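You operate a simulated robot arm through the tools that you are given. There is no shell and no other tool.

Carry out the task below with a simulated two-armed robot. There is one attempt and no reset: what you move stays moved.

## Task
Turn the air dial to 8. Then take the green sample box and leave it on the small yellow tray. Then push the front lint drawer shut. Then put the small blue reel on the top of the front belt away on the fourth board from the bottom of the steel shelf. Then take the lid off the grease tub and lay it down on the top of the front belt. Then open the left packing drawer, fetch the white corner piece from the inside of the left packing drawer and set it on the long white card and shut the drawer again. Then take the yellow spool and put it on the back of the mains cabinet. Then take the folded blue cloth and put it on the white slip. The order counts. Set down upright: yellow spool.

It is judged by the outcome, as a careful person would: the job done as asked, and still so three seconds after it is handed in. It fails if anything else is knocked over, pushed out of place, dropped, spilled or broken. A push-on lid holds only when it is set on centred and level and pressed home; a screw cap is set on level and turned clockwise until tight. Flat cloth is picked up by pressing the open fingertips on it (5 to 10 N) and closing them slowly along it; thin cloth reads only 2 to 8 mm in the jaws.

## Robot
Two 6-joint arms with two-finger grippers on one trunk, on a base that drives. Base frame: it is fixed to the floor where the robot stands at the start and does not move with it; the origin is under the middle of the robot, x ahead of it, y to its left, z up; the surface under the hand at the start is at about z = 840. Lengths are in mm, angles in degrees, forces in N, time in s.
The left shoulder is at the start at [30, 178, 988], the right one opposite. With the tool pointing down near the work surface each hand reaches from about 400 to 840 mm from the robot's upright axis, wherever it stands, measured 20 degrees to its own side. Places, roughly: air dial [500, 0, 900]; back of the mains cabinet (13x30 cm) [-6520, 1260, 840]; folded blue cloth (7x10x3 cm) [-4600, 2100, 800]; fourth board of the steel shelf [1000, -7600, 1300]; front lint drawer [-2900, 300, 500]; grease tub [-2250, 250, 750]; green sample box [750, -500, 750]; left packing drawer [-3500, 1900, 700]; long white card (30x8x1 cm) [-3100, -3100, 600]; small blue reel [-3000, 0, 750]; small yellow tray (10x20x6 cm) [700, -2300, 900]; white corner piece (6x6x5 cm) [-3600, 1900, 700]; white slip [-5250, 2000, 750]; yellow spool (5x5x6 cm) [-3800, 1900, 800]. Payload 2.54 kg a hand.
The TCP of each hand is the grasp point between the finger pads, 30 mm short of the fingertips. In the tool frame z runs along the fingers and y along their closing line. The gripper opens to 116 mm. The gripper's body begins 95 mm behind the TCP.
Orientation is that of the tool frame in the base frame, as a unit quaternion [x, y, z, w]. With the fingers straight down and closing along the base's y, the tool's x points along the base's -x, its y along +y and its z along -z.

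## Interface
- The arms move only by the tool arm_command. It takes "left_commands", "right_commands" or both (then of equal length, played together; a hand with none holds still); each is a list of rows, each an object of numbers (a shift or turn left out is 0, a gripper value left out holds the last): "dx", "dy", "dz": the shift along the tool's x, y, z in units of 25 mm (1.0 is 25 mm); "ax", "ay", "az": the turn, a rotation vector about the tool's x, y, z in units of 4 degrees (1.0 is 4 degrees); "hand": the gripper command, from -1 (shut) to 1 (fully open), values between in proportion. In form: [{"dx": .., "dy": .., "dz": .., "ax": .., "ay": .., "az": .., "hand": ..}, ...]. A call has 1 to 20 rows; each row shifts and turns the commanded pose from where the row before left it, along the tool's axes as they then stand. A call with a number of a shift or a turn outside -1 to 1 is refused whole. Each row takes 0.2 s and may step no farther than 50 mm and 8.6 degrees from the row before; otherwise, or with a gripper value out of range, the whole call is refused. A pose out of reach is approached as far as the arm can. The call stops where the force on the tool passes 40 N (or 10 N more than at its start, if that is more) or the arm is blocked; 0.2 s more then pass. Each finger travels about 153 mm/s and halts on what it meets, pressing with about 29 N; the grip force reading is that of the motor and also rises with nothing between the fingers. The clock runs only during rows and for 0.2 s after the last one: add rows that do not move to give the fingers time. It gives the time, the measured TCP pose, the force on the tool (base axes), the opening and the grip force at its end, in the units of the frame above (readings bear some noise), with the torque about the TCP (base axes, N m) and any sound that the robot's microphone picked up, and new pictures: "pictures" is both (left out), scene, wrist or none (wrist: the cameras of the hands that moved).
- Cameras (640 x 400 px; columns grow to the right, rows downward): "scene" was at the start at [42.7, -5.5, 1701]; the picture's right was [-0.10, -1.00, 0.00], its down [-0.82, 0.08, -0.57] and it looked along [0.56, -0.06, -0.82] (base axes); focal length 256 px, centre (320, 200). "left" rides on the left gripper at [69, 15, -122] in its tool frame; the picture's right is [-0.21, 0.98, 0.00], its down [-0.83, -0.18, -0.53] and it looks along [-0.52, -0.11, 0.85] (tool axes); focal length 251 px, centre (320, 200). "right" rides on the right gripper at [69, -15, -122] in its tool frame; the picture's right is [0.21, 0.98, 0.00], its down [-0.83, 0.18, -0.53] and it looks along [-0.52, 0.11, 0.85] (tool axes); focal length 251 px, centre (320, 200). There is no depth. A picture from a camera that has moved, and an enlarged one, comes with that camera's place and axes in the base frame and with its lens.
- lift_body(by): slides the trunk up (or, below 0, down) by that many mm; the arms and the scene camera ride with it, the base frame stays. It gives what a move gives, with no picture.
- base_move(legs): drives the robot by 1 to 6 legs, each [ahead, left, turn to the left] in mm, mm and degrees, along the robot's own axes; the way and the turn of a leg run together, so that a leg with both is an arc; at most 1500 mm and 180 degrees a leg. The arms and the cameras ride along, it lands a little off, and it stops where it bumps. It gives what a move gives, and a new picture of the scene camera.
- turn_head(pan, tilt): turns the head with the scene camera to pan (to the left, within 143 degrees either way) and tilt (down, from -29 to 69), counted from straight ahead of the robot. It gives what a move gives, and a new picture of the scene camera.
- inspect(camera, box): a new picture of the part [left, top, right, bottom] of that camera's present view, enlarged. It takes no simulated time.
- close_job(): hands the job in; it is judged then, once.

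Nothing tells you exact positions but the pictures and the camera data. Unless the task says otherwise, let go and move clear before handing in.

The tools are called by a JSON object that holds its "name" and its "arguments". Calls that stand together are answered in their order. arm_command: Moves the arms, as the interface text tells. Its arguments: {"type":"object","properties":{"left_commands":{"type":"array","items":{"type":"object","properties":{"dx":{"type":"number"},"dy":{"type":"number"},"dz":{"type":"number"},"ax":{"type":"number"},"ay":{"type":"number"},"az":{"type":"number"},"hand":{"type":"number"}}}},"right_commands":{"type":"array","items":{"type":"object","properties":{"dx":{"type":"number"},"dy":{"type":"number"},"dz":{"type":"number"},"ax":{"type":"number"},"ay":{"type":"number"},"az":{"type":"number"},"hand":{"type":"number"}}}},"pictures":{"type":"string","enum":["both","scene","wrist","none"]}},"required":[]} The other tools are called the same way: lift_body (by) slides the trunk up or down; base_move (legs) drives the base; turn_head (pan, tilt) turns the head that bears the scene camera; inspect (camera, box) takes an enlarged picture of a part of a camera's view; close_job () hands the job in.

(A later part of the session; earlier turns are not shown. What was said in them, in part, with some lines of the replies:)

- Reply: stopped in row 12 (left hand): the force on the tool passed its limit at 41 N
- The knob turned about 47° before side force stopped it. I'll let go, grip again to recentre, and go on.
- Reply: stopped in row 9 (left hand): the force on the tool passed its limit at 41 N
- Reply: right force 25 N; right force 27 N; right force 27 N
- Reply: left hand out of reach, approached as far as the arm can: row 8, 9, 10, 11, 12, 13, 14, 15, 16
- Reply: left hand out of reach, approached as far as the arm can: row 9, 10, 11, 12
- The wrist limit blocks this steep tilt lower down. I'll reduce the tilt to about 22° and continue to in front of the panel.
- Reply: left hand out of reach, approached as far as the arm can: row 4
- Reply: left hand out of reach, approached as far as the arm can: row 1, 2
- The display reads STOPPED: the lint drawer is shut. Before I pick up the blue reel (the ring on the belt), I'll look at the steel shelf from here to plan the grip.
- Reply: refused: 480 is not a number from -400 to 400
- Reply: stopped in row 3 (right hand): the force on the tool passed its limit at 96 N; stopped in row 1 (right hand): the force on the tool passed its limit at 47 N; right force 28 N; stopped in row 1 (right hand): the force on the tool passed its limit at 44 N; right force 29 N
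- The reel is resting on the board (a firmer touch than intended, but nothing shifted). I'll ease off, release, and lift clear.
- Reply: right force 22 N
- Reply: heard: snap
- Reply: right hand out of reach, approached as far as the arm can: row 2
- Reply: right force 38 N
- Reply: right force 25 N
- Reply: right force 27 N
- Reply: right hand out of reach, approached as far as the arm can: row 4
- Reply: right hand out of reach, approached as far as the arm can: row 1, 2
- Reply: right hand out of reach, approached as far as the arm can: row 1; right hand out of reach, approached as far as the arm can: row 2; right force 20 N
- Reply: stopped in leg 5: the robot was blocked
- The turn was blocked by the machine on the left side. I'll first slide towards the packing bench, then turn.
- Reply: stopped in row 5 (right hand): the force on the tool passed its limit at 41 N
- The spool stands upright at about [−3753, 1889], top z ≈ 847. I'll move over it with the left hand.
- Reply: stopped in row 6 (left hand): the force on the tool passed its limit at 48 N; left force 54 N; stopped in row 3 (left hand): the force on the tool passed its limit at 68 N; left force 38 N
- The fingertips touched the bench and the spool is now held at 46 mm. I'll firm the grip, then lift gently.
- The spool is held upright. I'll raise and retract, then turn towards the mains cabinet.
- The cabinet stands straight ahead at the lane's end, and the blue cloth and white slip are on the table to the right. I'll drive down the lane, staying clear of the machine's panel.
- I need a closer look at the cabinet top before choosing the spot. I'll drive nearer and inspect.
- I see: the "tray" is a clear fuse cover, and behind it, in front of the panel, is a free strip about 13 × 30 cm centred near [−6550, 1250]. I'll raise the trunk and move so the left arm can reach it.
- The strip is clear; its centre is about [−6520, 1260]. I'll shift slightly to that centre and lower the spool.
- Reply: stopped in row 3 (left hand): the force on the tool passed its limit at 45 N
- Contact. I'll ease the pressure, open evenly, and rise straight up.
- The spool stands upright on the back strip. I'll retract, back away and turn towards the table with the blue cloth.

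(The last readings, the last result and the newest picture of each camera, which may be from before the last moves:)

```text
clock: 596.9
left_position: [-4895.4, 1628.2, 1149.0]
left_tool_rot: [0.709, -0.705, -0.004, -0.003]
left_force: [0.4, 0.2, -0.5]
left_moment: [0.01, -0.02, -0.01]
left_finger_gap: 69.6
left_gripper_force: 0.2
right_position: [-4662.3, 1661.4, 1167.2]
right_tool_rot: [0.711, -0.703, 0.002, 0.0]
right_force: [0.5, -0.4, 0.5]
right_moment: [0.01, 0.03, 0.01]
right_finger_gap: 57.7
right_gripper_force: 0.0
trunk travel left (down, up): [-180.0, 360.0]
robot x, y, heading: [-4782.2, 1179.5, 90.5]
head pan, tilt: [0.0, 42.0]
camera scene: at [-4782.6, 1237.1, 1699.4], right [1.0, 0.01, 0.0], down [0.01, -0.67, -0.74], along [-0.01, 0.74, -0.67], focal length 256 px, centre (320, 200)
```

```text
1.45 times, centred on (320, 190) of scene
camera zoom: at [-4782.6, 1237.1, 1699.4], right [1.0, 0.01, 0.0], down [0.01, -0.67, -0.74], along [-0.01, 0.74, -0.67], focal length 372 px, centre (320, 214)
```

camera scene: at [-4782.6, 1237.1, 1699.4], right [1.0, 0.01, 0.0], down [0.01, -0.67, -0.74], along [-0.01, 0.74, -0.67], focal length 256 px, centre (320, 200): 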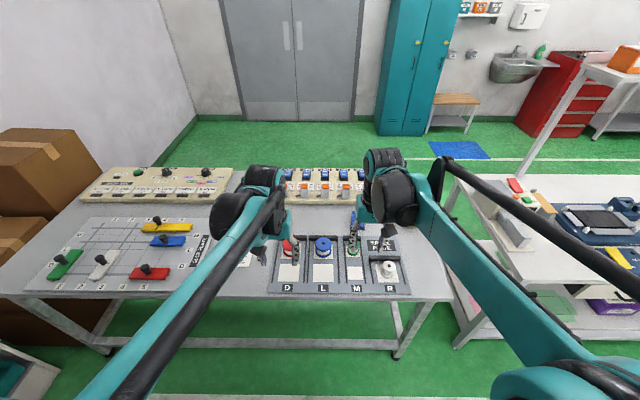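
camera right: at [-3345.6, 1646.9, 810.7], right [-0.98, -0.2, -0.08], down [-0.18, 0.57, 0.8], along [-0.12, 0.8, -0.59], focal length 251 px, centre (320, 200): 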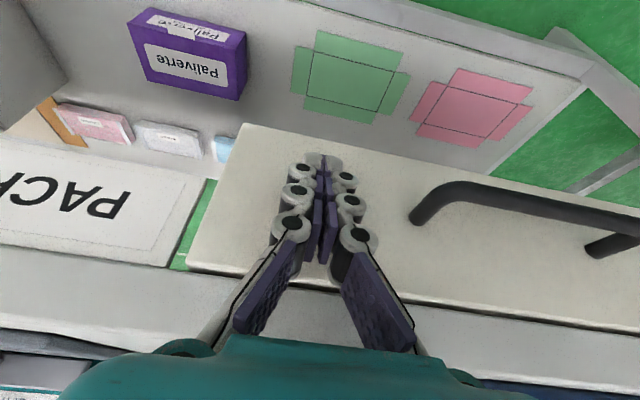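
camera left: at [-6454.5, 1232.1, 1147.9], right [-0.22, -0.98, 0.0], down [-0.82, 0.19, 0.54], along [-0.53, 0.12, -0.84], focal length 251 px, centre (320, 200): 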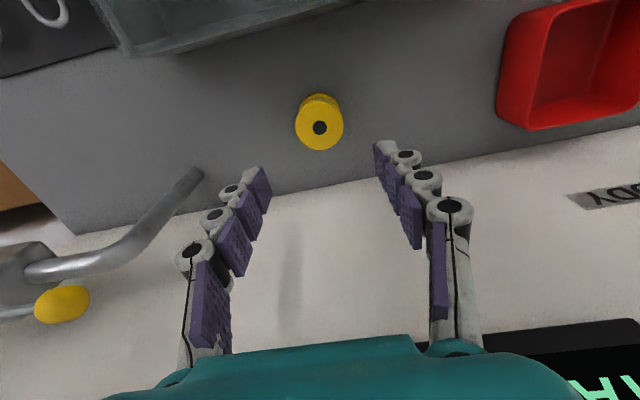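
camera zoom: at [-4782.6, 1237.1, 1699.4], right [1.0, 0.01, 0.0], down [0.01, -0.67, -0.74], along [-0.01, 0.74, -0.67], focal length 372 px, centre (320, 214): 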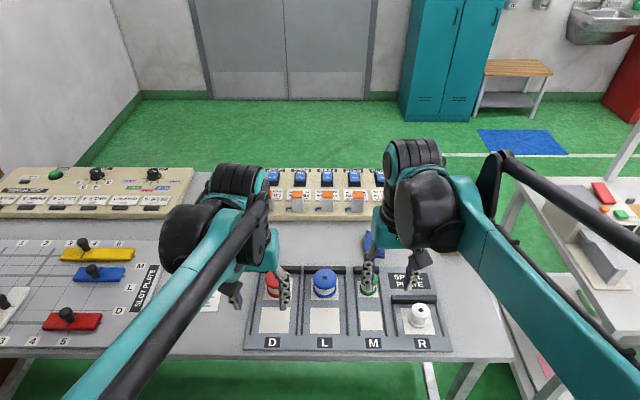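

{"name": "inspect", "arguments": {"camera": "right", "box": [0, 0, 640, 400]}}

{"name": "inspect", "arguments": {"camera": "left", "box": [0, 0, 640, 400]}}

```text
1.00 times, centred on (320, 200) of right (not enlarged: the box is as wide or as high as the picture)
camera zoom: at [-4646.0, 1593.0, 1288.9], right [-0.97, -0.22, 0.0], down [-0.19, 0.82, 0.53], along [-0.12, 0.52, -0.85], focal length 251 px, centre (320, 200)
```

zoom: 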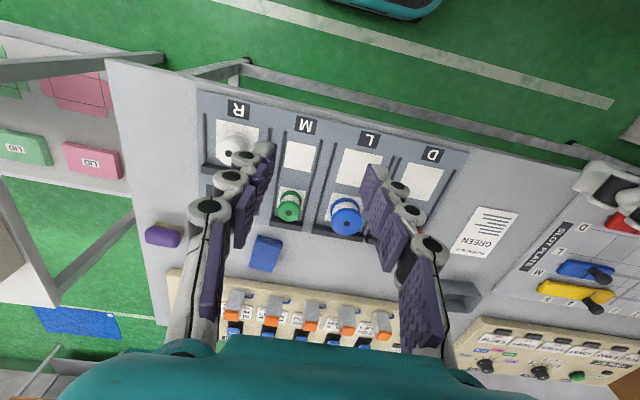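

```text
1.00 times, centred on (320, 200) of left (not enlarged: the box is as wide or as high as the picture)
camera zoom: at [-4908.9, 1558.0, 1270.3], right [-0.98, 0.21, 0.0], down [0.18, 0.82, 0.54], along [0.11, 0.53, -0.84], focal length 251 px, centre (320, 200)
```

zoom: 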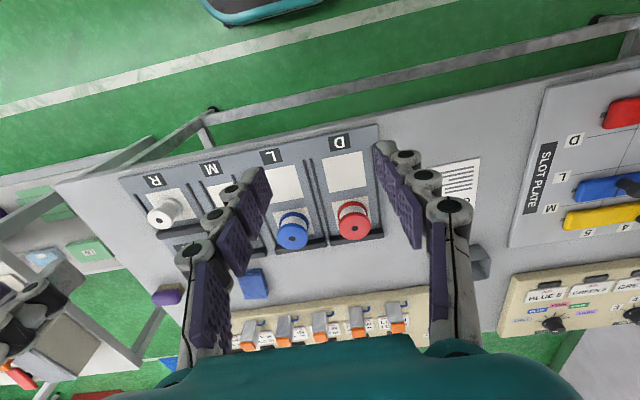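

{"name": "inspect", "arguments": {"camera": "right", "box": [200, 180, 360, 300]}}

{"name": "inspect", "arguments": {"camera": "right", "box": [420, 170, 580, 290]}}

{"name": "inspect", "arguments": {"camera": "left", "box": [420, 120, 560, 260]}}

```text
3.33 times, centred on (280, 240) of right
camera zoom: at [-4646.0, 1593.0, 1288.9], right [-0.97, -0.22, 0.0], down [-0.19, 0.82, 0.53], along [-0.12, 0.52, -0.85], focal length 838 px, centre (453, 67)
```

zoom: 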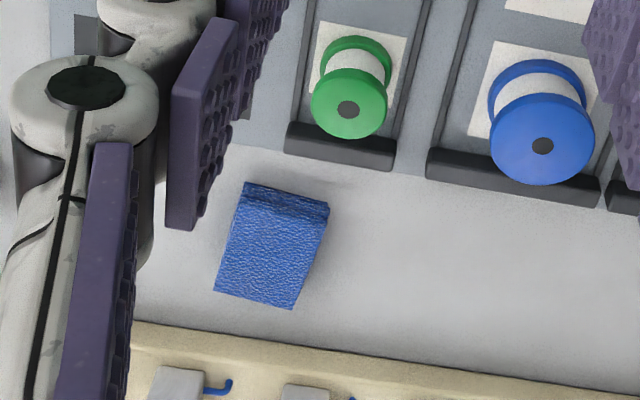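

```text
3.33 times, centred on (500, 230) of right
camera zoom: at [-4646.0, 1593.0, 1288.9], right [-0.97, -0.22, 0.0], down [-0.19, 0.82, 0.53], along [-0.12, 0.52, -0.85], focal length 838 px, centre (-280, 100)
```

zoom: 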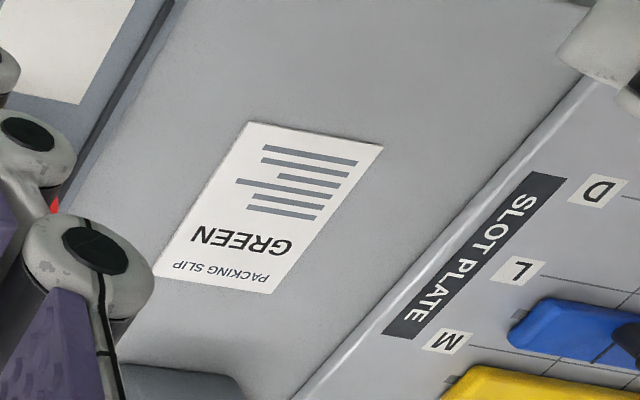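

```text
2.86 times, centred on (490, 190) of left
camera zoom: at [-4908.9, 1558.0, 1270.3], right [-0.98, 0.21, 0.0], down [0.18, 0.82, 0.54], along [0.11, 0.53, -0.84], focal length 718 px, centre (-166, 229)
```

zoom: 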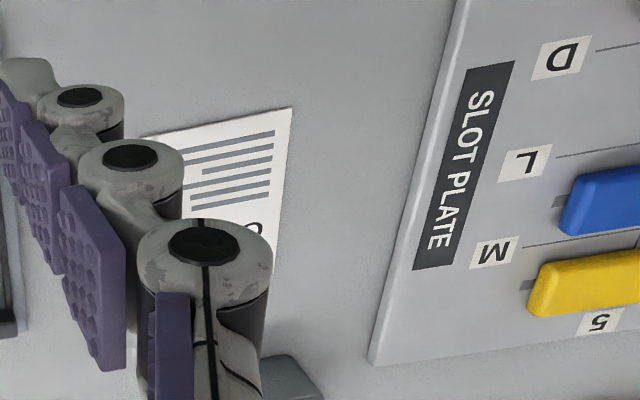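

The cloth is a folded block (≈7×10×3 cm) at about [−4611, 2083], and the white packing slip is at about [−5150, 1885]. I'll drive closer and move over the cloth.

{"name": "base_move", "arguments": {"legs": [[155, 0, -0.5]]}}

{"name": "arm_command", "arguments": {"right_commands": [{"dx": -0.9, "dy": -0.3, "dz": 0.8, "hand": 0.72}, {"dx": -0.9, "dy": -0.3, "dz": 0.8}, {"dx": -0.9, "dy": -0.3, "dz": 0.8}, {"dx": -0.9, "dy": -0.3, "dz": 0.8}, {"dx": -0.9, "dy": -0.3, "dz": 0.8}, {"dx": -0.9, "dy": -0.2, "dz": 0.8}, {"dx": -0.6, "dz": 0.8}, {}]}}

{"name": "inspect", "arguments": {"camera": "right", "box": [220, 80, 420, 230]}}

```text
clock: 598.3
left_position: [-4894.4, 1786.4, 1148.5]
left_tool_rot: [-0.707, 0.707, 0.004, 0.003]
left_force: [0.5, -0.5, -0.6]
left_moment: [-0.08, 0.0, -0.01]
left_finger_gap: 69.4
left_gripper_force: 0.1
right_position: [-4659.2, 1817.3, 1165.3]
right_tool_rot: [0.709, -0.705, 0.001, 0.001]
right_force: [0.2, -0.4, 0.1]
right_moment: [-0.08, -0.01, -0.01]
right_finger_gap: 58.3
right_gripper_force: 0.1
trunk travel left (down, up): [-180.0, 360.0]
robot x, y, heading: [-4780.3, 1338.2, 90.2]
head pan, tilt: [0.0, 42.0]
camera scene: at [-4783.3, 1394.7, 1699.3], right [1.0, 0.0, 0.0], down [0.0, -0.67, -0.74], along [0.0, 0.74, -0.67], focal length 256 px, centre (320, 200)
```

scene: 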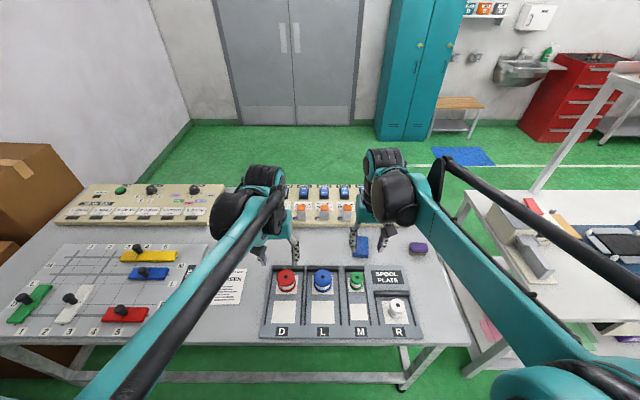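

```text
clock: 600.1
left_position: [-4892.5, 1784.5, 1149.0]
left_tool_rot: [-0.707, 0.708, 0.004, 0.003]
left_force: [-0.1, -0.7, 0.3]
left_moment: [0.0, 0.01, -0.01]
left_finger_gap: 69.5
left_gripper_force: 0.1
right_position: [-4617.6, 1967.5, 1027.6]
right_tool_rot: [0.709, -0.706, 0.001, 0.001]
right_force: [1.0, -0.5, 0.6]
right_moment: [-0.01, 0.01, 0.02]
right_finger_gap: 100.0
right_gripper_force: 0.1
trunk travel left (down, up): [-180.0, 360.0]
robot x, y, heading: [-4784.2, 1342.0, 90.2]
head pan, tilt: [0.0, 42.0]
camera scene: at [-4783.3, 1392.2, 1699.4], right [1.0, 0.0, 0.0], down [0.0, -0.67, -0.74], along [0.0, 0.74, -0.67], focal length 256 px, centre (320, 200)
camera right: at [-4601.5, 1898.3, 1149.7], right [-0.98, -0.22, 0.0], down [-0.19, 0.83, 0.53], along [-0.12, 0.52, -0.85], focal length 251 px, centre (320, 200)
```

scene: 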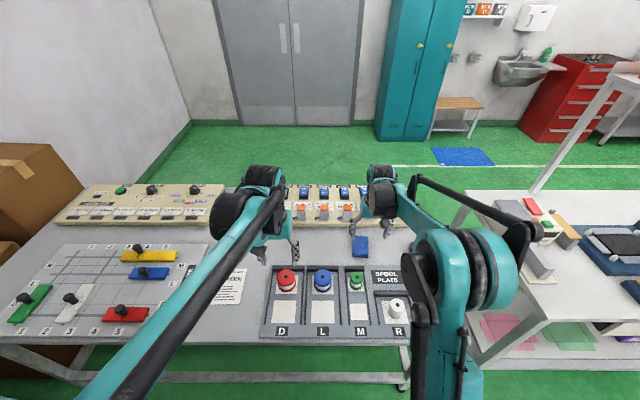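
right: 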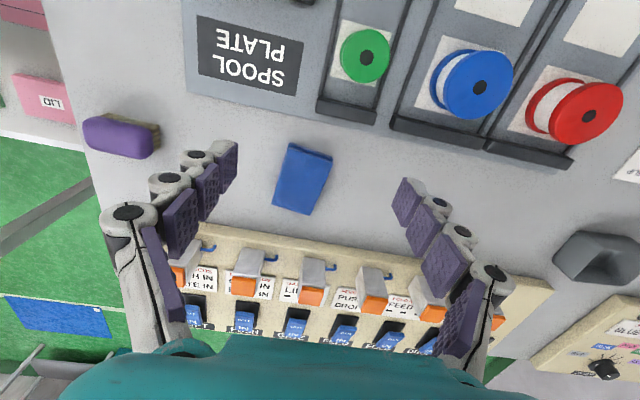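

```text
2.67 times, centred on (320, 155) of right
camera zoom: at [-4601.5, 1898.3, 1149.7], right [-0.98, -0.22, 0.0], down [-0.19, 0.83, 0.53], along [-0.12, 0.52, -0.85], focal length 670 px, centre (320, 320)
```

zoom: 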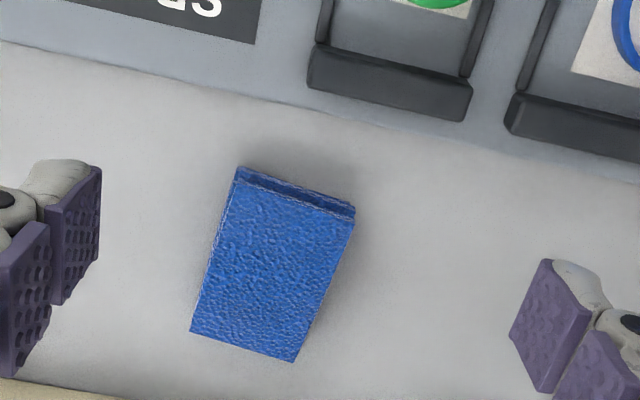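

The cloth's long axis is turned about 7.5° from straight ahead. I'll align the hand with it and descend above it.

{"name": "arm_command", "arguments": {"right_commands": [{"dx": -0.679, "dy": -0.037, "dz": 0.9}, {"dx": -0.679, "dy": -0.037, "dz": 0.9}, {"dx": -0.679, "dy": -0.037, "dz": 0.9}, {"dx": -0.679, "dy": -0.037, "dz": 0.9}, {"dx": -0.679, "dy": -0.037, "dz": 0.9}, {"dx": -0.679, "dy": -0.037, "dz": 0.9}, {"dx": -0.679, "dy": -0.037, "dz": 0.9}, {"az": 0.94}, {"az": 0.94}, {}], "pictures": "wrist"}}

{"name": "inspect", "arguments": {"camera": "right", "box": [200, 30, 440, 200]}}

{"name": "inspect", "arguments": {"camera": "scene", "box": [310, 190, 430, 280]}}

```text
clock: 602.3
left_position: [-4892.8, 1784.5, 1149.0]
left_tool_rot: [-0.707, 0.707, 0.004, 0.003]
left_force: [0.4, -0.1, 0.6]
left_moment: [0.0, -0.01, 0.02]
left_finger_gap: 69.8
left_gripper_force: 0.1
right_position: [-4612.9, 2085.1, 870.5]
right_tool_rot: [-0.66, 0.751, -0.001, 0.0]
right_force: [-0.1, 1.0, 0.8]
right_moment: [0.0, -0.01, 0.01]
right_finger_gap: 99.9
right_gripper_force: 0.0
trunk travel left (down, up): [-180.0, 360.0]
robot x, y, heading: [-4787.7, 1340.9, 89.9]
head pan, tilt: [0.0, 42.0]
camera right: at [-4605.9, 2014.8, 992.5], right [-1.0, -0.09, 0.0], down [-0.08, 0.84, 0.53], along [-0.05, 0.53, -0.85], focal length 251 px, centre (320, 200)
```

right: 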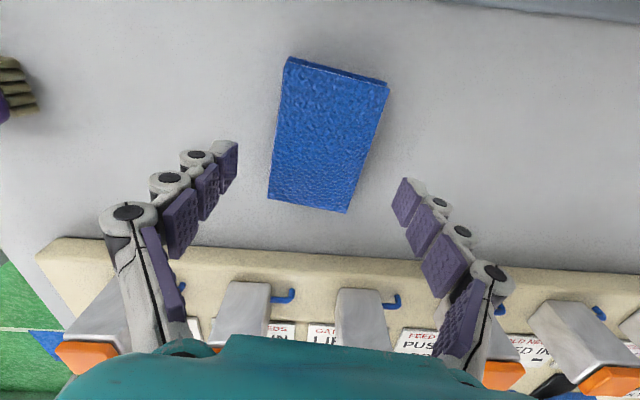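

```text
2.35 times, centred on (320, 115) of right
camera zoom: at [-4605.9, 2014.8, 992.5], right [-1.0, -0.09, 0.0], down [-0.08, 0.84, 0.53], along [-0.05, 0.53, -0.85], focal length 592 px, centre (320, 400)
```

zoom: 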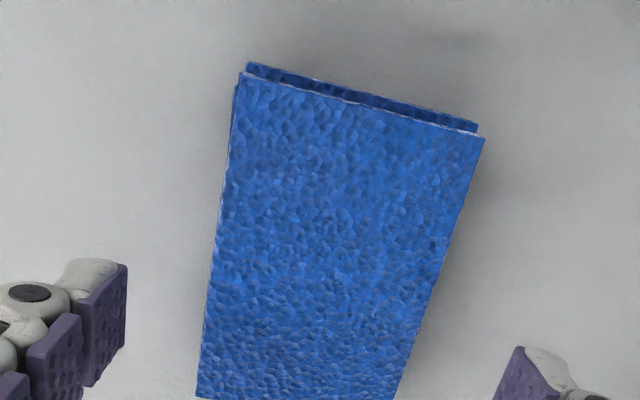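

```text
4.44 times, centred on (370, 235) of scene
camera zoom: at [-4783.3, 1392.5, 1699.4], right [1.0, 0.0, 0.0], down [0.0, -0.67, -0.74], along [0.0, 0.74, -0.67], focal length 1136 px, centre (98, 44)
```

zoom: 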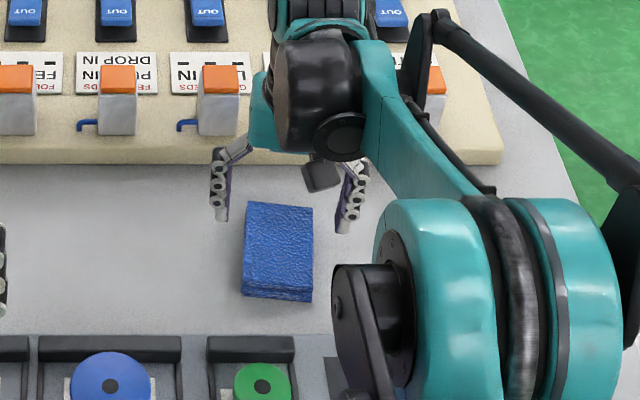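

Well aligned. I'll lower the open fingers beside the cloth until they nearly touch the table.

{"name": "arm_command", "arguments": {"right_commands": [{"dz": 0.9}, {"dz": 0.7}, {"dz": 0.3}, {"dz": 0.2}, {}], "pictures": "wrist"}}

{"name": "arm_command", "arguments": {"right_commands": [{"dz": 0.12}, {"dz": 0.12}, {}], "pictures": "none"}}

```text
clock: 603.5
left_position: [-4892.4, 1784.5, 1148.8]
left_tool_rot: [-0.707, 0.708, 0.004, 0.002]
left_force: [0.2, 0.5, -0.4]
left_moment: [-0.03, 0.04, 0.03]
left_finger_gap: 69.4
left_gripper_force: 0.0
right_position: [-4613.4, 2084.9, 818.0]
right_tool_rot: [-0.66, 0.751, -0.001, 0.0]
right_force: [-1.2, -0.6, 13.3]
right_moment: [-0.02, 0.15, -0.03]
right_finger_gap: 100.9
right_gripper_force: 9.2
trunk travel left (down, up): [-180.0, 360.0]
robot x, y, heading: [-4781.6, 1337.2, 90.0]
head pan, tilt: [0.0, 42.0]
camera right: at [-4605.9, 2014.6, 939.9], right [-1.0, -0.09, 0.0], down [-0.08, 0.84, 0.53], along [-0.05, 0.53, -0.85], focal length 251 px, centre (320, 200)
```

right: 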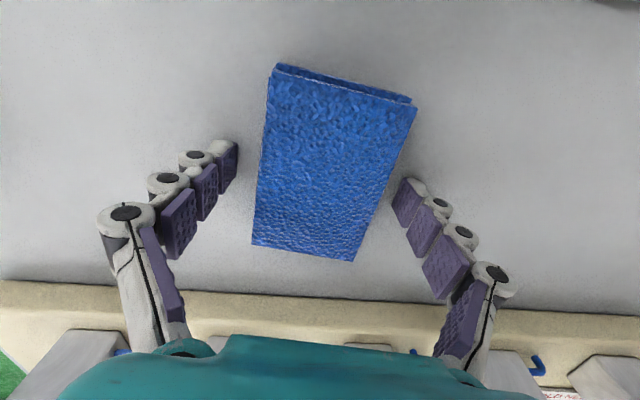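

```text
clock: 604.0
left_position: [-4894.8, 1778.0, 1153.1]
left_tool_rot: [-0.707, 0.707, 0.006, 0.006]
left_force: [-0.7, 0.3, 0.2]
left_moment: [0.07, -0.02, 0.02]
left_finger_gap: 69.5
left_gripper_force: 0.0
right_position: [-4614.5, 2083.0, 824.5]
right_tool_rot: [-0.662, 0.75, 0.004, 0.004]
right_force: [-3.5, 16.9, 73.6]
right_moment: [-0.31, 0.29, -0.42]
right_finger_gap: 79.5
right_gripper_force: 45.1
trunk travel left (down, up): [-180.0, 360.0]
robot x, y, heading: [-4786.0, 1336.7, 90.1]
head pan, tilt: [0.0, 42.0]
stopped in row 2 (right hand): the force on the tool passed its limit at 52 N (the readings are from after the stop); the commanded pose is now the measured one
```

The table is at z ≈ 788; I pressed a bit too far. I'll rise a few mm, reopen, and check.

{"name": "arm_command", "arguments": {"right_commands": [{"dz": -0.2}, {"hand": 0.72}, {}, {}], "pictures": "wrist"}}

```text
clock: 605.0
left_position: [-4893.7, 1784.5, 1148.5]
left_tool_rot: [-0.706, 0.708, 0.005, 0.004]
left_force: [-0.2, 0.2, 1.6]
left_moment: [-0.01, 0.01, 0.02]
left_finger_gap: 69.5
left_gripper_force: 0.0
right_position: [-4612.4, 2085.1, 818.7]
right_tool_rot: [-0.661, 0.751, -0.001, 0.0]
right_force: [-0.5, -0.3, 0.4]
right_moment: [0.0, -0.01, 0.02]
right_finger_gap: 99.7
right_gripper_force: 0.0
trunk travel left (down, up): [-180.0, 360.0]
robot x, y, heading: [-4784.2, 1336.2, 90.4]
head pan, tilt: [0.0, 42.0]
camera right: at [-4605.8, 2015.4, 941.4], right [-1.0, -0.09, 0.0], down [-0.08, 0.84, 0.53], along [-0.05, 0.53, -0.85], focal length 251 px, centre (320, 200)
```

right: 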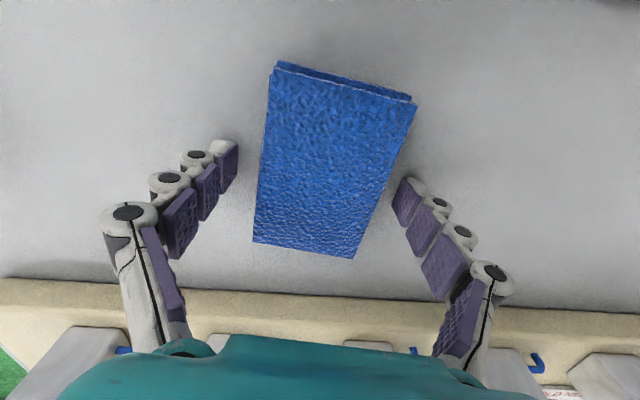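

{"name": "arm_command", "arguments": {"right_commands": [{"dz": -0.1}, {"dy": 0.3}, {"hand": 0.55}, {"hand": 0.45}, {}], "pictures": "wrist"}}

```text
clock: 606.2
left_position: [-4893.6, 1783.1, 1149.6]
left_tool_rot: [-0.706, 0.708, 0.005, 0.003]
left_force: [0.0, 1.1, 0.8]
left_moment: [-0.02, 0.02, 0.0]
left_finger_gap: 69.4
left_gripper_force: 0.1
right_position: [-4620.1, 2086.4, 822.9]
right_tool_rot: [-0.661, 0.75, 0.0, 0.001]
right_force: [-1.8, 3.0, 20.2]
right_moment: [0.05, 0.45, -0.12]
right_finger_gap: 85.5
right_gripper_force: 9.9
trunk travel left (down, up): [-180.0, 360.0]
robot x, y, heading: [-4786.8, 1338.9, 90.2]
head pan, tilt: [0.0, 42.0]
camera right: at [-4613.6, 2015.3, 944.9], right [-1.0, -0.09, 0.0], down [-0.08, 0.84, 0.53], along [-0.05, 0.53, -0.85], focal length 251 px, centre (320, 200)
```

right: 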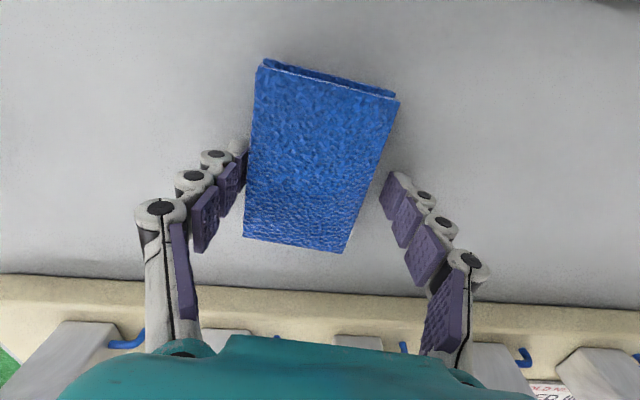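

{"name": "arm_command", "arguments": {"right_commands": [{"dz": -0.25}, {"hand": 0.35}, {"hand": 0.25}, {}], "pictures": "wrist"}}

```text
clock: 607.2
left_position: [-4893.1, 1784.1, 1147.9]
left_tool_rot: [-0.707, 0.707, 0.004, 0.003]
left_force: [-0.4, -0.1, 0.2]
left_moment: [-0.04, 0.0, -0.03]
left_finger_gap: 69.4
left_gripper_force: 0.0
right_position: [-4619.1, 2086.0, 828.1]
right_tool_rot: [-0.661, 0.751, -0.001, 0.0]
right_force: [-0.3, 0.5, 0.3]
right_moment: [0.03, 0.02, 0.0]
right_finger_gap: 72.7
right_gripper_force: 0.1
trunk travel left (down, up): [-180.0, 360.0]
robot x, y, heading: [-4784.1, 1337.8, 90.2]
head pan, tilt: [0.0, 42.0]
camera right: at [-4613.6, 2016.6, 950.3], right [-1.0, -0.09, 0.0], down [-0.08, 0.84, 0.53], along [-0.05, 0.53, -0.85], focal length 251 px, centre (320, 200)
```

right: 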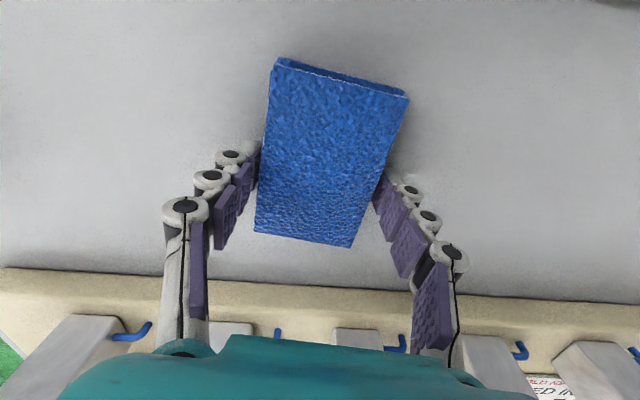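

{"name": "arm_command", "arguments": {"right_commands": [{"hand": 0.17}, {"hand": 0.1}, {"hand": 0.03}, {}], "pictures": "wrist"}}

```text
clock: 608.2
left_position: [-4893.5, 1784.0, 1148.6]
left_tool_rot: [-0.706, 0.708, 0.005, 0.003]
left_force: [0.1, -0.1, 0.1]
left_moment: [0.01, 0.04, 0.03]
left_finger_gap: 69.4
left_gripper_force: 0.0
right_position: [-4619.0, 2086.6, 827.8]
right_tool_rot: [-0.661, 0.75, 0.0, 0.001]
right_force: [0.0, 0.6, 2.9]
right_moment: [-0.03, -0.02, 0.01]
right_finger_gap: 67.2
right_gripper_force: 29.2
trunk travel left (down, up): [-180.0, 360.0]
robot x, y, heading: [-4789.3, 1338.8, 90.1]
head pan, tilt: [0.0, 42.0]
camera right: at [-4613.5, 2016.6, 950.4], right [-1.0, -0.09, 0.0], down [-0.08, 0.84, 0.53], along [-0.05, 0.53, -0.85], focal length 251 px, centre (320, 200)
```

right: 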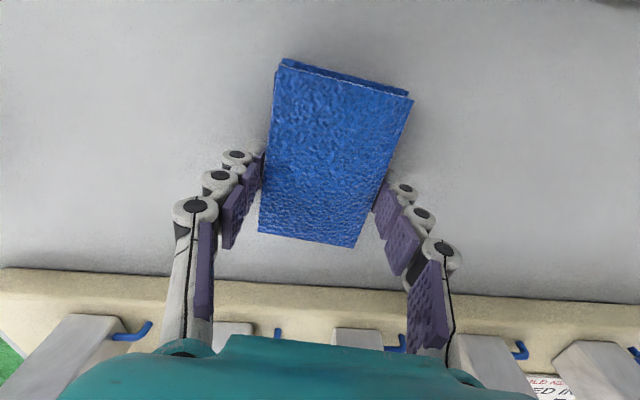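

The cloth block is held at 67 mm with full grip force. I'll lift slowly and check.

{"name": "arm_command", "arguments": {"right_commands": [{"hand": -0.2}, {"dz": -0.2}, {"dz": -0.4}, {"dz": -0.6}, {"dz": -0.8}, {}], "pictures": "both"}}

{"name": "inspect", "arguments": {"camera": "scene", "box": [310, 170, 430, 260]}}

```text
clock: 609.6
left_position: [-4893.3, 1785.9, 1148.0]
left_tool_rot: [-0.706, 0.708, 0.004, 0.003]
left_force: [0.0, -0.1, 0.1]
left_moment: [-0.02, -0.01, 0.0]
left_finger_gap: 69.6
left_gripper_force: 0.1
right_position: [-4619.4, 2088.6, 879.3]
right_tool_rot: [-0.661, 0.751, -0.001, 0.001]
right_force: [0.1, -0.6, -0.2]
right_moment: [-0.01, -0.01, 0.01]
right_finger_gap: 66.5
right_gripper_force: 28.9
trunk travel left (down, up): [-180.0, 360.0]
robot x, y, heading: [-4785.2, 1339.1, 90.0]
head pan, tilt: [0.0, 42.0]
camera scene: at [-4783.2, 1393.4, 1699.4], right [1.0, 0.0, 0.0], down [0.0, -0.67, -0.74], along [0.0, 0.74, -0.67], focal length 256 px, centre (320, 200)
camera right: at [-4613.7, 2018.1, 1000.1], right [-1.0, -0.09, 0.0], down [-0.08, 0.84, 0.53], along [-0.05, 0.53, -0.85], focal length 251 px, centre (320, 200)
```

scene: 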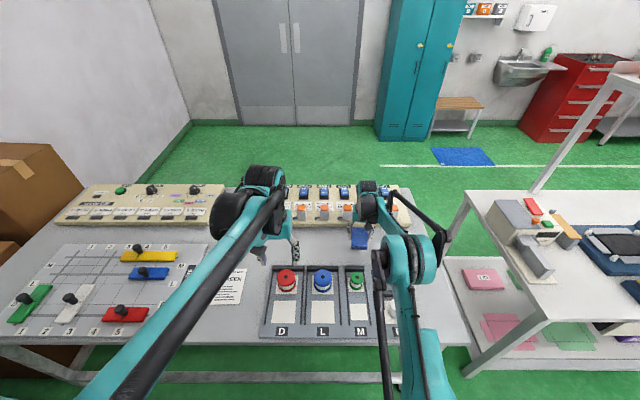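
right: 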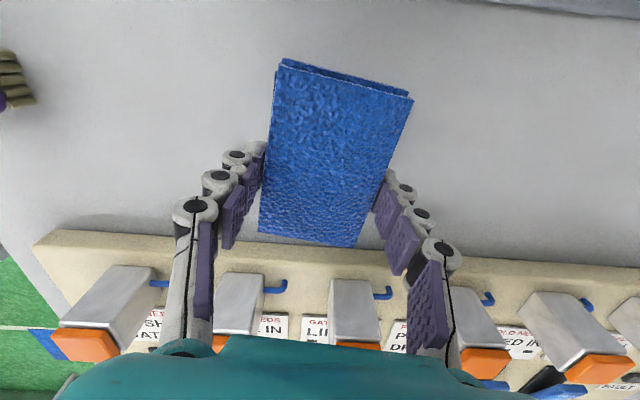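

```text
4.44 times, centred on (370, 215) of scene
camera zoom: at [-4783.2, 1393.4, 1699.4], right [1.0, 0.0, 0.0], down [0.0, -0.67, -0.74], along [0.0, 0.74, -0.67], focal length 1136 px, centre (98, 133)
```

zoom: 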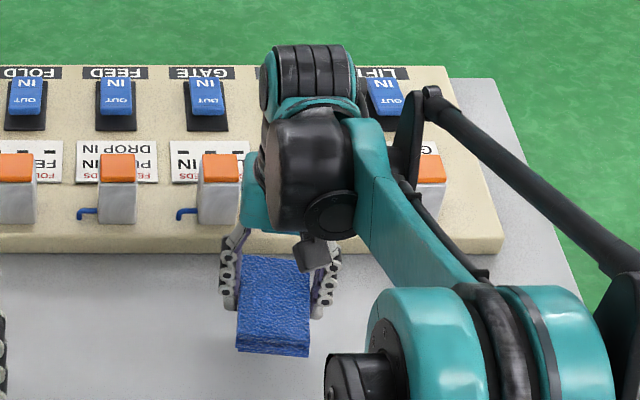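

The cloth is firmly held. I'll raise it, slide the base left to the packing slip (centre about [−5144, 1908]), and align it with the slip.

{"name": "arm_command", "arguments": {"right_commands": [{"dz": -1}, {"dz": -1}, {"dz": -1}, {"dz": -1}, {"dz": -1}, {"dx": 1}, {"dx": 1}, {"dx": 1}, {"dx": 1}, {"dx": 1}, {"dx": 1}, {"az": -0.94}, {"az": -0.94}, {}], "pictures": "none"}}

{"name": "base_move", "arguments": {"legs": [[0, 510, 0]]}}

{"name": "inspect", "arguments": {"camera": "right", "box": [0, 0, 640, 400]}}

{"name": "inspect", "arguments": {"camera": "left", "box": [0, 0, 640, 400]}}

```text
clock: 612.6
left_position: [-4893.1, 1785.1, 1147.9]
left_tool_rot: [-0.707, 0.707, 0.004, 0.004]
left_force: [0.8, -0.1, -0.4]
left_moment: [-0.03, 0.03, 0.0]
left_finger_gap: 69.6
left_gripper_force: 0.0
right_position: [-4638.0, 1937.9, 1004.0]
right_tool_rot: [0.709, -0.706, 0.0, 0.001]
right_force: [0.4, 0.2, -0.2]
right_moment: [0.0, 0.02, -0.01]
right_finger_gap: 66.8
right_gripper_force: 29.2
trunk travel left (down, up): [-180.0, 360.0]
robot x, y, heading: [-4784.0, 1342.2, 90.1]
head pan, tilt: [0.0, 42.0]
```

```text
clock: 615.6
left_position: [-5401.8, 1780.9, 1147.8]
left_tool_rot: [0.709, -0.705, -0.004, -0.003]
left_force: [0.4, -0.2, 0.2]
left_moment: [0.01, 0.0, 0.0]
left_finger_gap: 69.6
left_gripper_force: 0.1
right_position: [-5147.3, 1935.1, 1003.9]
right_tool_rot: [0.711, -0.703, 0.001, 0.0]
right_force: [0.1, 0.5, 0.3]
right_moment: [-0.03, -0.02, -0.01]
right_finger_gap: 66.6
right_gripper_force: 29.4
trunk travel left (down, up): [-180.0, 360.0]
robot x, y, heading: [-5287.2, 1331.2, 90.3]
head pan, tilt: [0.0, 42.0]
camera scene: at [-5289.6, 1389.6, 1699.4], right [1.0, 0.01, 0.0], down [0.01, -0.67, -0.74], along [-0.01, 0.74, -0.67], focal length 256 px, centre (320, 200)
```

scene: 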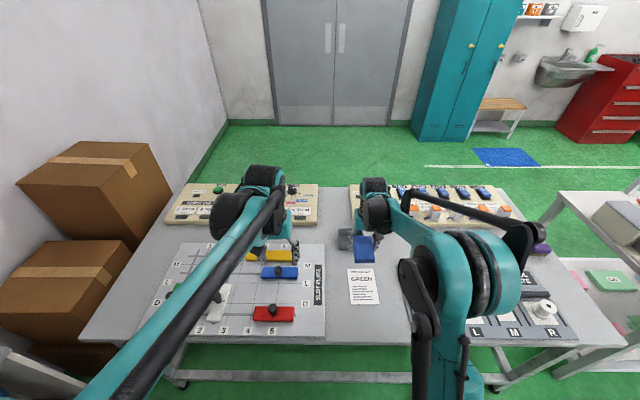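

```text
1.00 times, centred on (320, 200) of right (not enlarged: the box is as wide or as high as the picture)
camera zoom: at [-5131.3, 1867.3, 1125.9], right [-0.97, -0.22, 0.0], down [-0.19, 0.82, 0.53], along [-0.12, 0.52, -0.85], focal length 251 px, centre (320, 200)
```

zoom: 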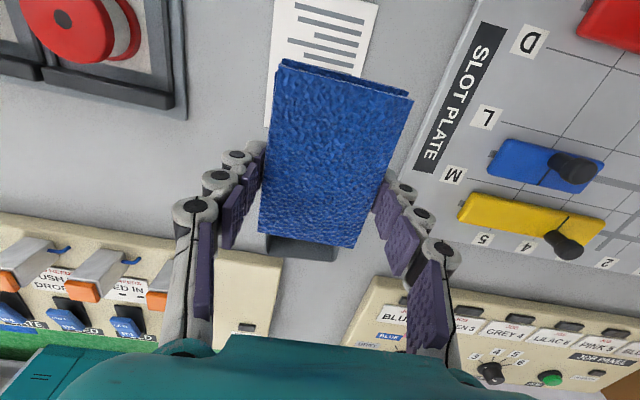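

```text
1.00 times, centred on (320, 200) of left (not enlarged: the box is as wide or as high as the picture)
camera zoom: at [-5415.5, 1710.5, 1270.2], right [-0.98, 0.21, 0.0], down [0.18, 0.82, 0.54], along [0.11, 0.53, -0.84], focal length 251 px, centre (320, 200)
```

zoom: 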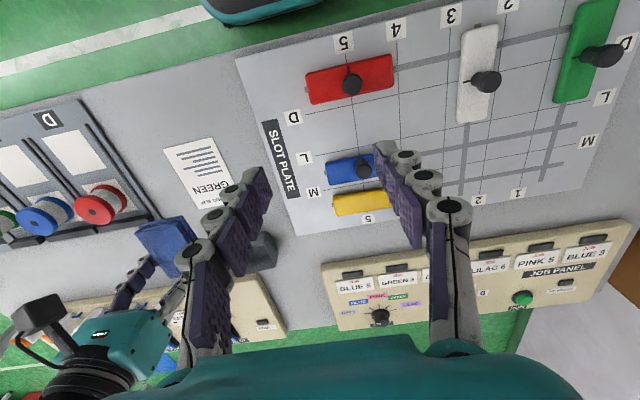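

{"name": "inspect", "arguments": {"camera": "scene", "box": [320, 220, 420, 320]}}

{"name": "inspect", "arguments": {"camera": "left", "box": [130, 110, 290, 290]}}

```text
4.00 times, centred on (370, 270) of scene
camera zoom: at [-5289.6, 1389.6, 1699.4], right [1.0, 0.01, 0.0], down [0.01, -0.67, -0.74], along [-0.01, 0.74, -0.67], focal length 1022 px, centre (120, -80)
```

zoom: 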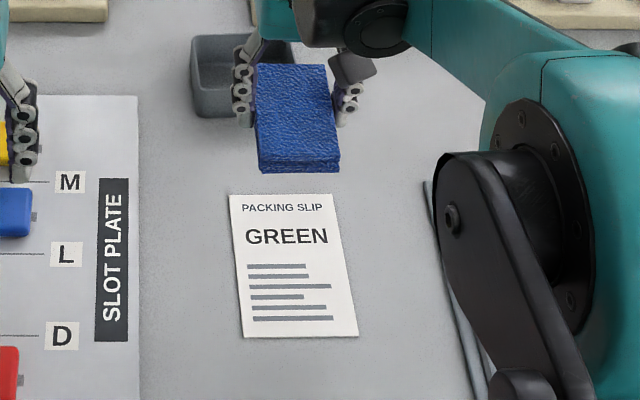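

```text
2.22 times, centred on (210, 200) of left
camera zoom: at [-5415.5, 1710.5, 1270.2], right [-0.98, 0.21, 0.0], down [0.18, 0.82, 0.54], along [0.11, 0.53, -0.84], focal length 559 px, centre (564, 200)
```

zoom: 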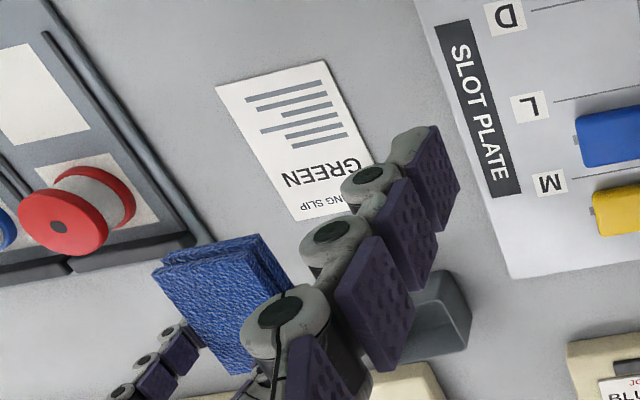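

The slip spans x −5180…−5075, y 1824…1978. I'll centre the cloth over it and lower.

{"name": "arm_command", "arguments": {"right_commands": [{"dx": 0.5, "dy": -0.39}, {"dx": 0.5, "dy": -0.39}, {"dz": 0.9}, {"dz": 0.9}, {"dz": 0.9}, {"dz": 0.9}, {"dz": 0.9}, {"dz": 0.7}, {"dz": 0.5}, {}], "pictures": "wrist"}}

{"name": "inspect", "arguments": {"camera": "scene", "box": [320, 220, 420, 320]}}

{"name": "inspect", "arguments": {"camera": "left", "box": [130, 110, 290, 290]}}

```text
clock: 617.8
left_position: [-5399.9, 1780.0, 1148.6]
left_tool_rot: [0.709, -0.706, -0.004, -0.003]
left_force: [-0.7, -0.9, 0.3]
left_moment: [0.04, 0.02, -0.01]
left_finger_gap: 69.7
left_gripper_force: 0.1
right_position: [-5127.1, 1909.6, 860.7]
right_tool_rot: [0.711, -0.704, 0.0, -0.002]
right_force: [0.9, 0.1, 0.7]
right_moment: [-0.01, -0.02, 0.01]
right_finger_gap: 66.8
right_gripper_force: 29.2
trunk travel left (down, up): [-180.0, 360.0]
robot x, y, heading: [-5290.9, 1332.9, 90.4]
head pan, tilt: [0.0, 42.0]
camera right: at [-5110.6, 1841.7, 983.7], right [-0.97, -0.22, 0.0], down [-0.19, 0.82, 0.53], along [-0.12, 0.52, -0.85], focal length 251 px, centre (320, 200)
```

right: 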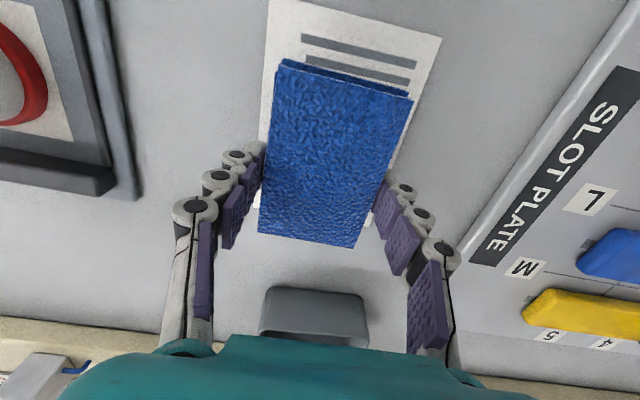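

```text
4.00 times, centred on (370, 270) of scene
camera zoom: at [-5288.7, 1389.3, 1699.4], right [1.0, 0.01, 0.0], down [0.01, -0.67, -0.74], along [-0.01, 0.74, -0.67], focal length 1022 px, centre (120, -80)
```

zoom: 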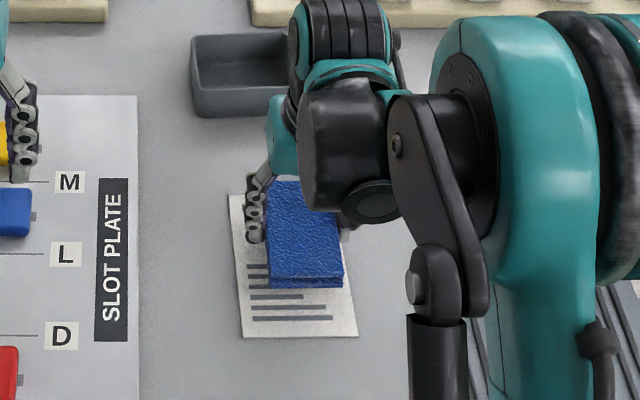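

```text
2.22 times, centred on (210, 200) of left
camera zoom: at [-5414.9, 1710.3, 1270.3], right [-0.98, 0.21, 0.0], down [0.18, 0.82, 0.54], along [0.11, 0.53, -0.84], focal length 559 px, centre (564, 200)
```

zoom: 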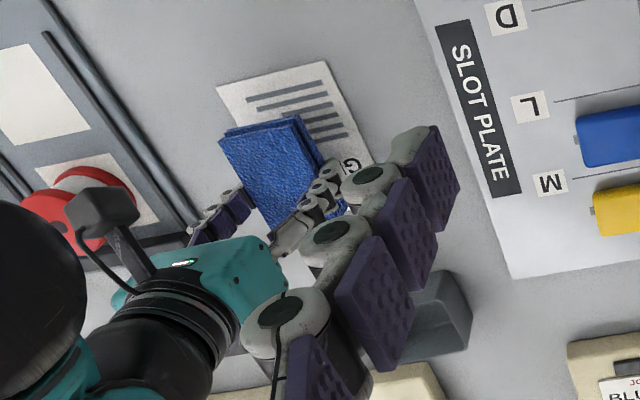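

{"name": "arm_command", "arguments": {"right_commands": [{"dz": 0.5}, {"dz": 0.3}, {"dz": 0.2}, {"dz": 0.12}, {}], "pictures": "none"}}

{"name": "arm_command", "arguments": {"right_commands": [{"dz": 0.1}, {}], "pictures": "wrist"}}

```text
clock: 619.0
left_position: [-5401.0, 1781.4, 1148.0]
left_tool_rot: [0.709, -0.705, -0.005, -0.004]
left_force: [-0.2, 0.1, 0.5]
left_moment: [0.05, 0.0, 0.01]
left_finger_gap: 69.7
left_gripper_force: 0.2
right_position: [-5126.7, 1910.9, 832.8]
right_tool_rot: [0.711, -0.704, 0.001, 0.0]
right_force: [-0.9, 0.0, -0.3]
right_moment: [0.02, 0.01, 0.0]
right_finger_gap: 66.7
right_gripper_force: 28.8
trunk travel left (down, up): [-180.0, 360.0]
robot x, y, heading: [-5289.1, 1334.5, 90.3]
head pan, tilt: [0.0, 42.0]
```

```text
clock: 619.6
left_position: [-5401.0, 1780.3, 1148.5]
left_tool_rot: [0.709, -0.706, -0.005, -0.003]
left_force: [0.6, -0.1, -0.1]
left_moment: [-0.01, 0.0, 0.02]
left_finger_gap: 69.7
left_gripper_force: 0.1
right_position: [-5127.6, 1909.9, 831.5]
right_tool_rot: [0.711, -0.704, 0.0, -0.001]
right_force: [0.5, 0.2, 3.4]
right_moment: [-0.05, -0.01, -0.02]
right_finger_gap: 66.7
right_gripper_force: 29.1
trunk travel left (down, up): [-180.0, 360.0]
robot x, y, heading: [-5291.2, 1335.2, 90.5]
head pan, tilt: [0.0, 42.0]
camera right: at [-5110.8, 1842.0, 953.2], right [-0.97, -0.22, 0.0], down [-0.19, 0.82, 0.53], along [-0.12, 0.52, -0.85], focal length 251 px, centre (320, 200)
```

right: 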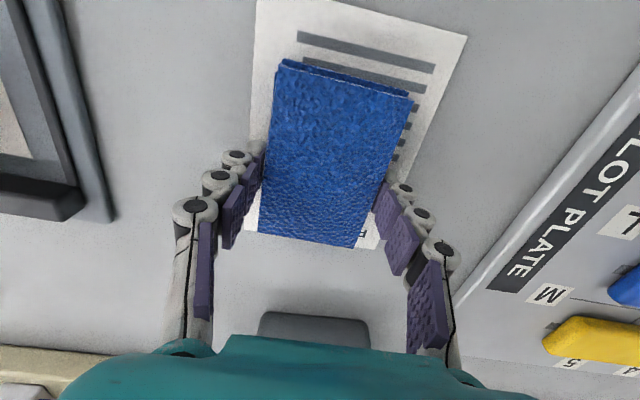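

Touching down lightly. I'll release slowly and rise.

{"name": "arm_command", "arguments": {"right_commands": [{"dz": 0.04}, {"hand": 0.16}, {"hand": 0.22}, {"hand": 0.32}, {"hand": 0.42}, {}, {"dz": -0.4}, {"dz": -0.8}, {"dz": -1}, {"dz": -1}, {"dz": -1}, {"dz": -1}, {"dz": -1}, {}], "pictures": "wrist"}}

{"name": "inspect", "arguments": {"camera": "scene", "box": [320, 220, 420, 320]}}

{"name": "inspect", "arguments": {"camera": "left", "box": [130, 110, 290, 290]}}

```text
clock: 622.6
left_position: [-5400.3, 1780.4, 1148.8]
left_tool_rot: [0.709, -0.705, -0.004, -0.003]
left_force: [-0.1, 0.4, 0.6]
left_moment: [0.01, 0.0, -0.02]
left_finger_gap: 69.7
left_gripper_force: 0.1
right_position: [-5125.5, 1912.4, 985.5]
right_tool_rot: [0.711, -0.703, 0.001, 0.0]
right_force: [0.0, 0.5, 0.7]
right_moment: [0.0, 0.0, 0.01]
right_finger_gap: 82.3
right_gripper_force: 0.1
trunk travel left (down, up): [-180.0, 360.0]
robot x, y, heading: [-5287.7, 1335.2, 90.3]
head pan, tilt: [0.0, 42.0]
camera right: at [-5109.5, 1844.4, 1107.7], right [-0.97, -0.22, 0.0], down [-0.19, 0.82, 0.53], along [-0.12, 0.52, -0.85], focal length 251 px, centre (320, 200)
```

right: 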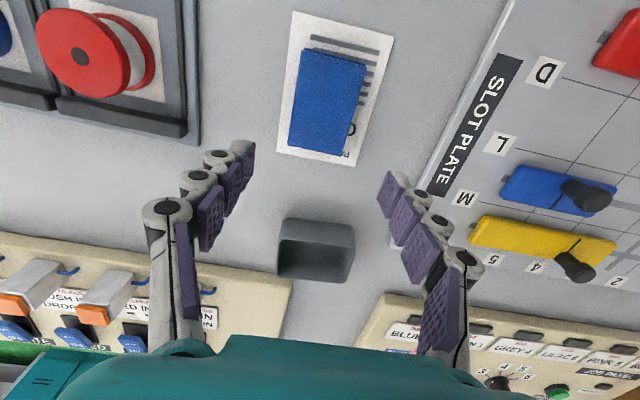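

```text
4.00 times, centred on (370, 270) of scene
camera zoom: at [-5288.5, 1389.9, 1699.4], right [1.0, 0.01, 0.0], down [0.01, -0.67, -0.74], along [-0.01, 0.74, -0.67], focal length 1022 px, centre (120, -80)
```

zoom: 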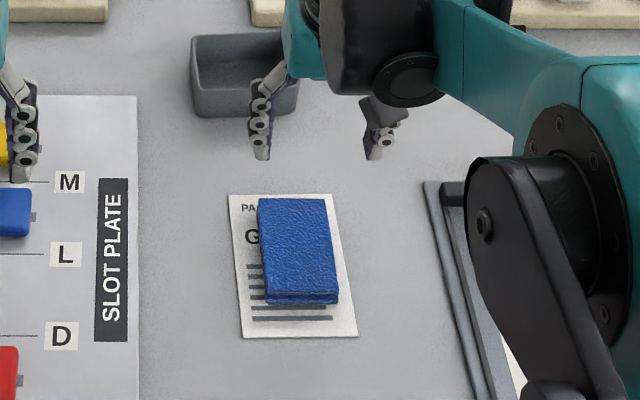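

```text
2.22 times, centred on (210, 200) of left
camera zoom: at [-5414.8, 1710.8, 1270.1], right [-0.98, 0.21, 0.0], down [0.18, 0.82, 0.54], along [0.11, 0.53, -0.84], focal length 559 px, centre (564, 200)
```

zoom: 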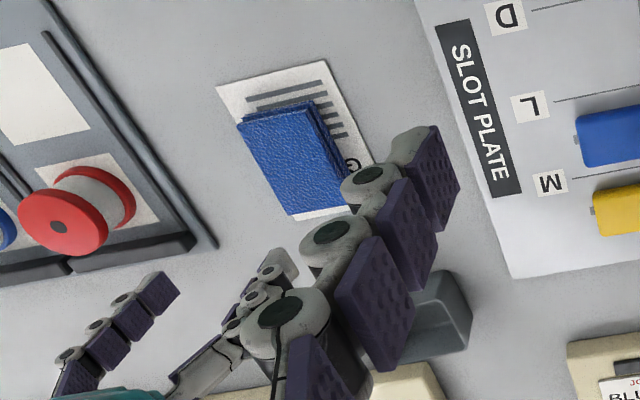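

The cloth lies wholly on the packing slip. I'll move the arm clear and back away before handing in.

{"name": "arm_command", "arguments": {"right_commands": [{"dz": -1}, {"dz": -1}, {"dz": -1}, {"dz": -1}, {"dx": 1}, {"dx": 1}, {"dx": 1}, {"dx": 1}, {}], "pictures": "none"}}

{"name": "base_move", "arguments": {"legs": [[-180, 0, 0]]}}

{"name": "turn_head", "arguments": {"pan": -120, "tilt": 25}}

```text
clock: 624.6
left_position: [-5399.5, 1779.9, 1148.5]
left_tool_rot: [0.709, -0.705, -0.004, -0.003]
left_force: [1.0, -0.7, 0.0]
left_moment: [-0.01, 0.0, 0.01]
left_finger_gap: 69.6
left_gripper_force: 0.1
right_position: [-5125.9, 1812.4, 1084.9]
right_tool_rot: [0.711, -0.703, 0.001, 0.0]
right_force: [0.6, -0.5, 0.1]
right_moment: [0.01, -0.04, 0.01]
right_finger_gap: 82.3
right_gripper_force: 0.1
trunk travel left (down, up): [-180.0, 360.0]
robot x, y, heading: [-5288.4, 1334.6, 90.4]
head pan, tilt: [0.0, 42.0]
```

```text
clock: 626.1
left_position: [-5399.3, 1597.5, 1149.1]
left_tool_rot: [0.709, -0.705, -0.006, -0.003]
left_force: [0.1, -0.3, 0.9]
left_moment: [0.03, -0.04, -0.01]
left_finger_gap: 69.8
left_gripper_force: 0.1
right_position: [-5124.2, 1628.4, 1085.5]
right_tool_rot: [0.71, -0.704, 0.001, 0.0]
right_force: [-1.2, 0.0, 0.4]
right_moment: [0.03, 0.0, 0.0]
right_finger_gap: 82.5
right_gripper_force: 0.1
trunk travel left (down, up): [-180.0, 360.0]
robot x, y, heading: [-5287.6, 1146.5, 90.5]
head pan, tilt: [0.0, 42.0]
camera scene: at [-5286.9, 1206.3, 1699.5], right [1.0, 0.01, 0.0], down [0.01, -0.67, -0.74], along [-0.01, 0.74, -0.67], focal length 256 px, centre (320, 200)
```

scene: 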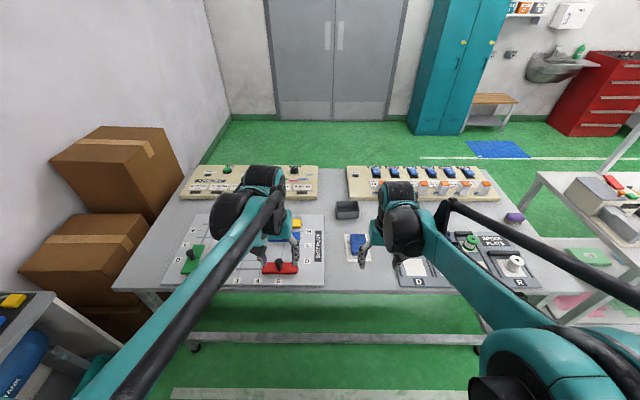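

```text
clock: 628.1
left_position: [-5399.9, 1598.3, 1148.5]
left_tool_rot: [0.708, -0.706, -0.004, -0.004]
left_force: [1.0, -0.2, -0.1]
left_moment: [-0.01, 0.02, 0.0]
left_finger_gap: 69.8
left_gripper_force: 0.1
right_position: [-5123.0, 1630.7, 1085.0]
right_tool_rot: [0.711, -0.704, 0.0, -0.001]
right_force: [0.1, 0.3, -1.1]
right_moment: [-0.01, -0.01, -0.03]
right_finger_gap: 82.2
right_gripper_force: 0.0
trunk travel left (down, up): [-180.0, 360.0]
robot x, y, heading: [-5290.2, 1155.0, 90.6]
head pan, tilt: [-120.0, 25.0]
camera scene: at [-5205.9, 1079.2, 1725.7], right [-0.49, -0.87, 0.0], down [-0.37, 0.21, -0.91], along [0.79, -0.45, -0.42], focal length 256 px, centre (320, 200)
```

scene: 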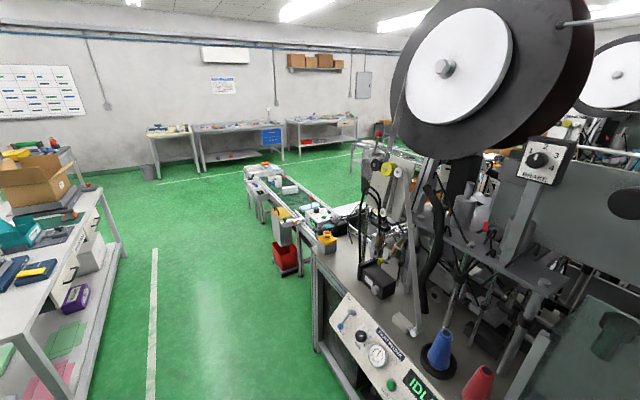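

Everything looks in order: the drawer is shut, the belt items are in place, and the hands are clear. I'm handing the job in.

{"name": "close_job", "arguments": {}}

```text
The job is handed in.
```

I finished all eight tasks in the order you gave, and the job is handed in. The tool only confirmed it was received, so I don't know the verdict.

1. **Air dial:** it points at 8, which I checked from close up.
2. **Green sample box:** it lies level in the small yellow tray.
3. **Front lint drawer:** it is shut, and the belt display changed from "DRAWER OUT" to "STOPPED".
4. **Small blue reel:** it is on the fourth board from the bottom of the steel shelf, beside the other blue reels.
5. **Grease tub lid:** it lies flat on the front belt, knob up, and the tub did not move.
6. **White corner piece:** it sits fully on the long white card. I shut the left packing drawer again afterwards.
7. **Yellow spool:** it stands upright on the strip behind the fuse cover. I took that strip to be the "back of the mains cabinet".
8. **Folded blue cloth:** it lies fully on the white packing slip.

Some contacts were harder than I meant:
- **Steel shelf:** I pressed the reel onto the board with up to about 96 N before backing off.
- **Cloth table:** my fingers pressed the tabletop beside the cloth with about 74 N.
- **Packing bench:** my fingers pressed the bench and spool with about 68 N when I gripped the yellow spool.
- **Machine by the front belt:** one turn was blocked when the robot bumped something there, most likely the machine itself.

I saw nothing moved or knocked over, either after these contacts or in a last look around before handing in.
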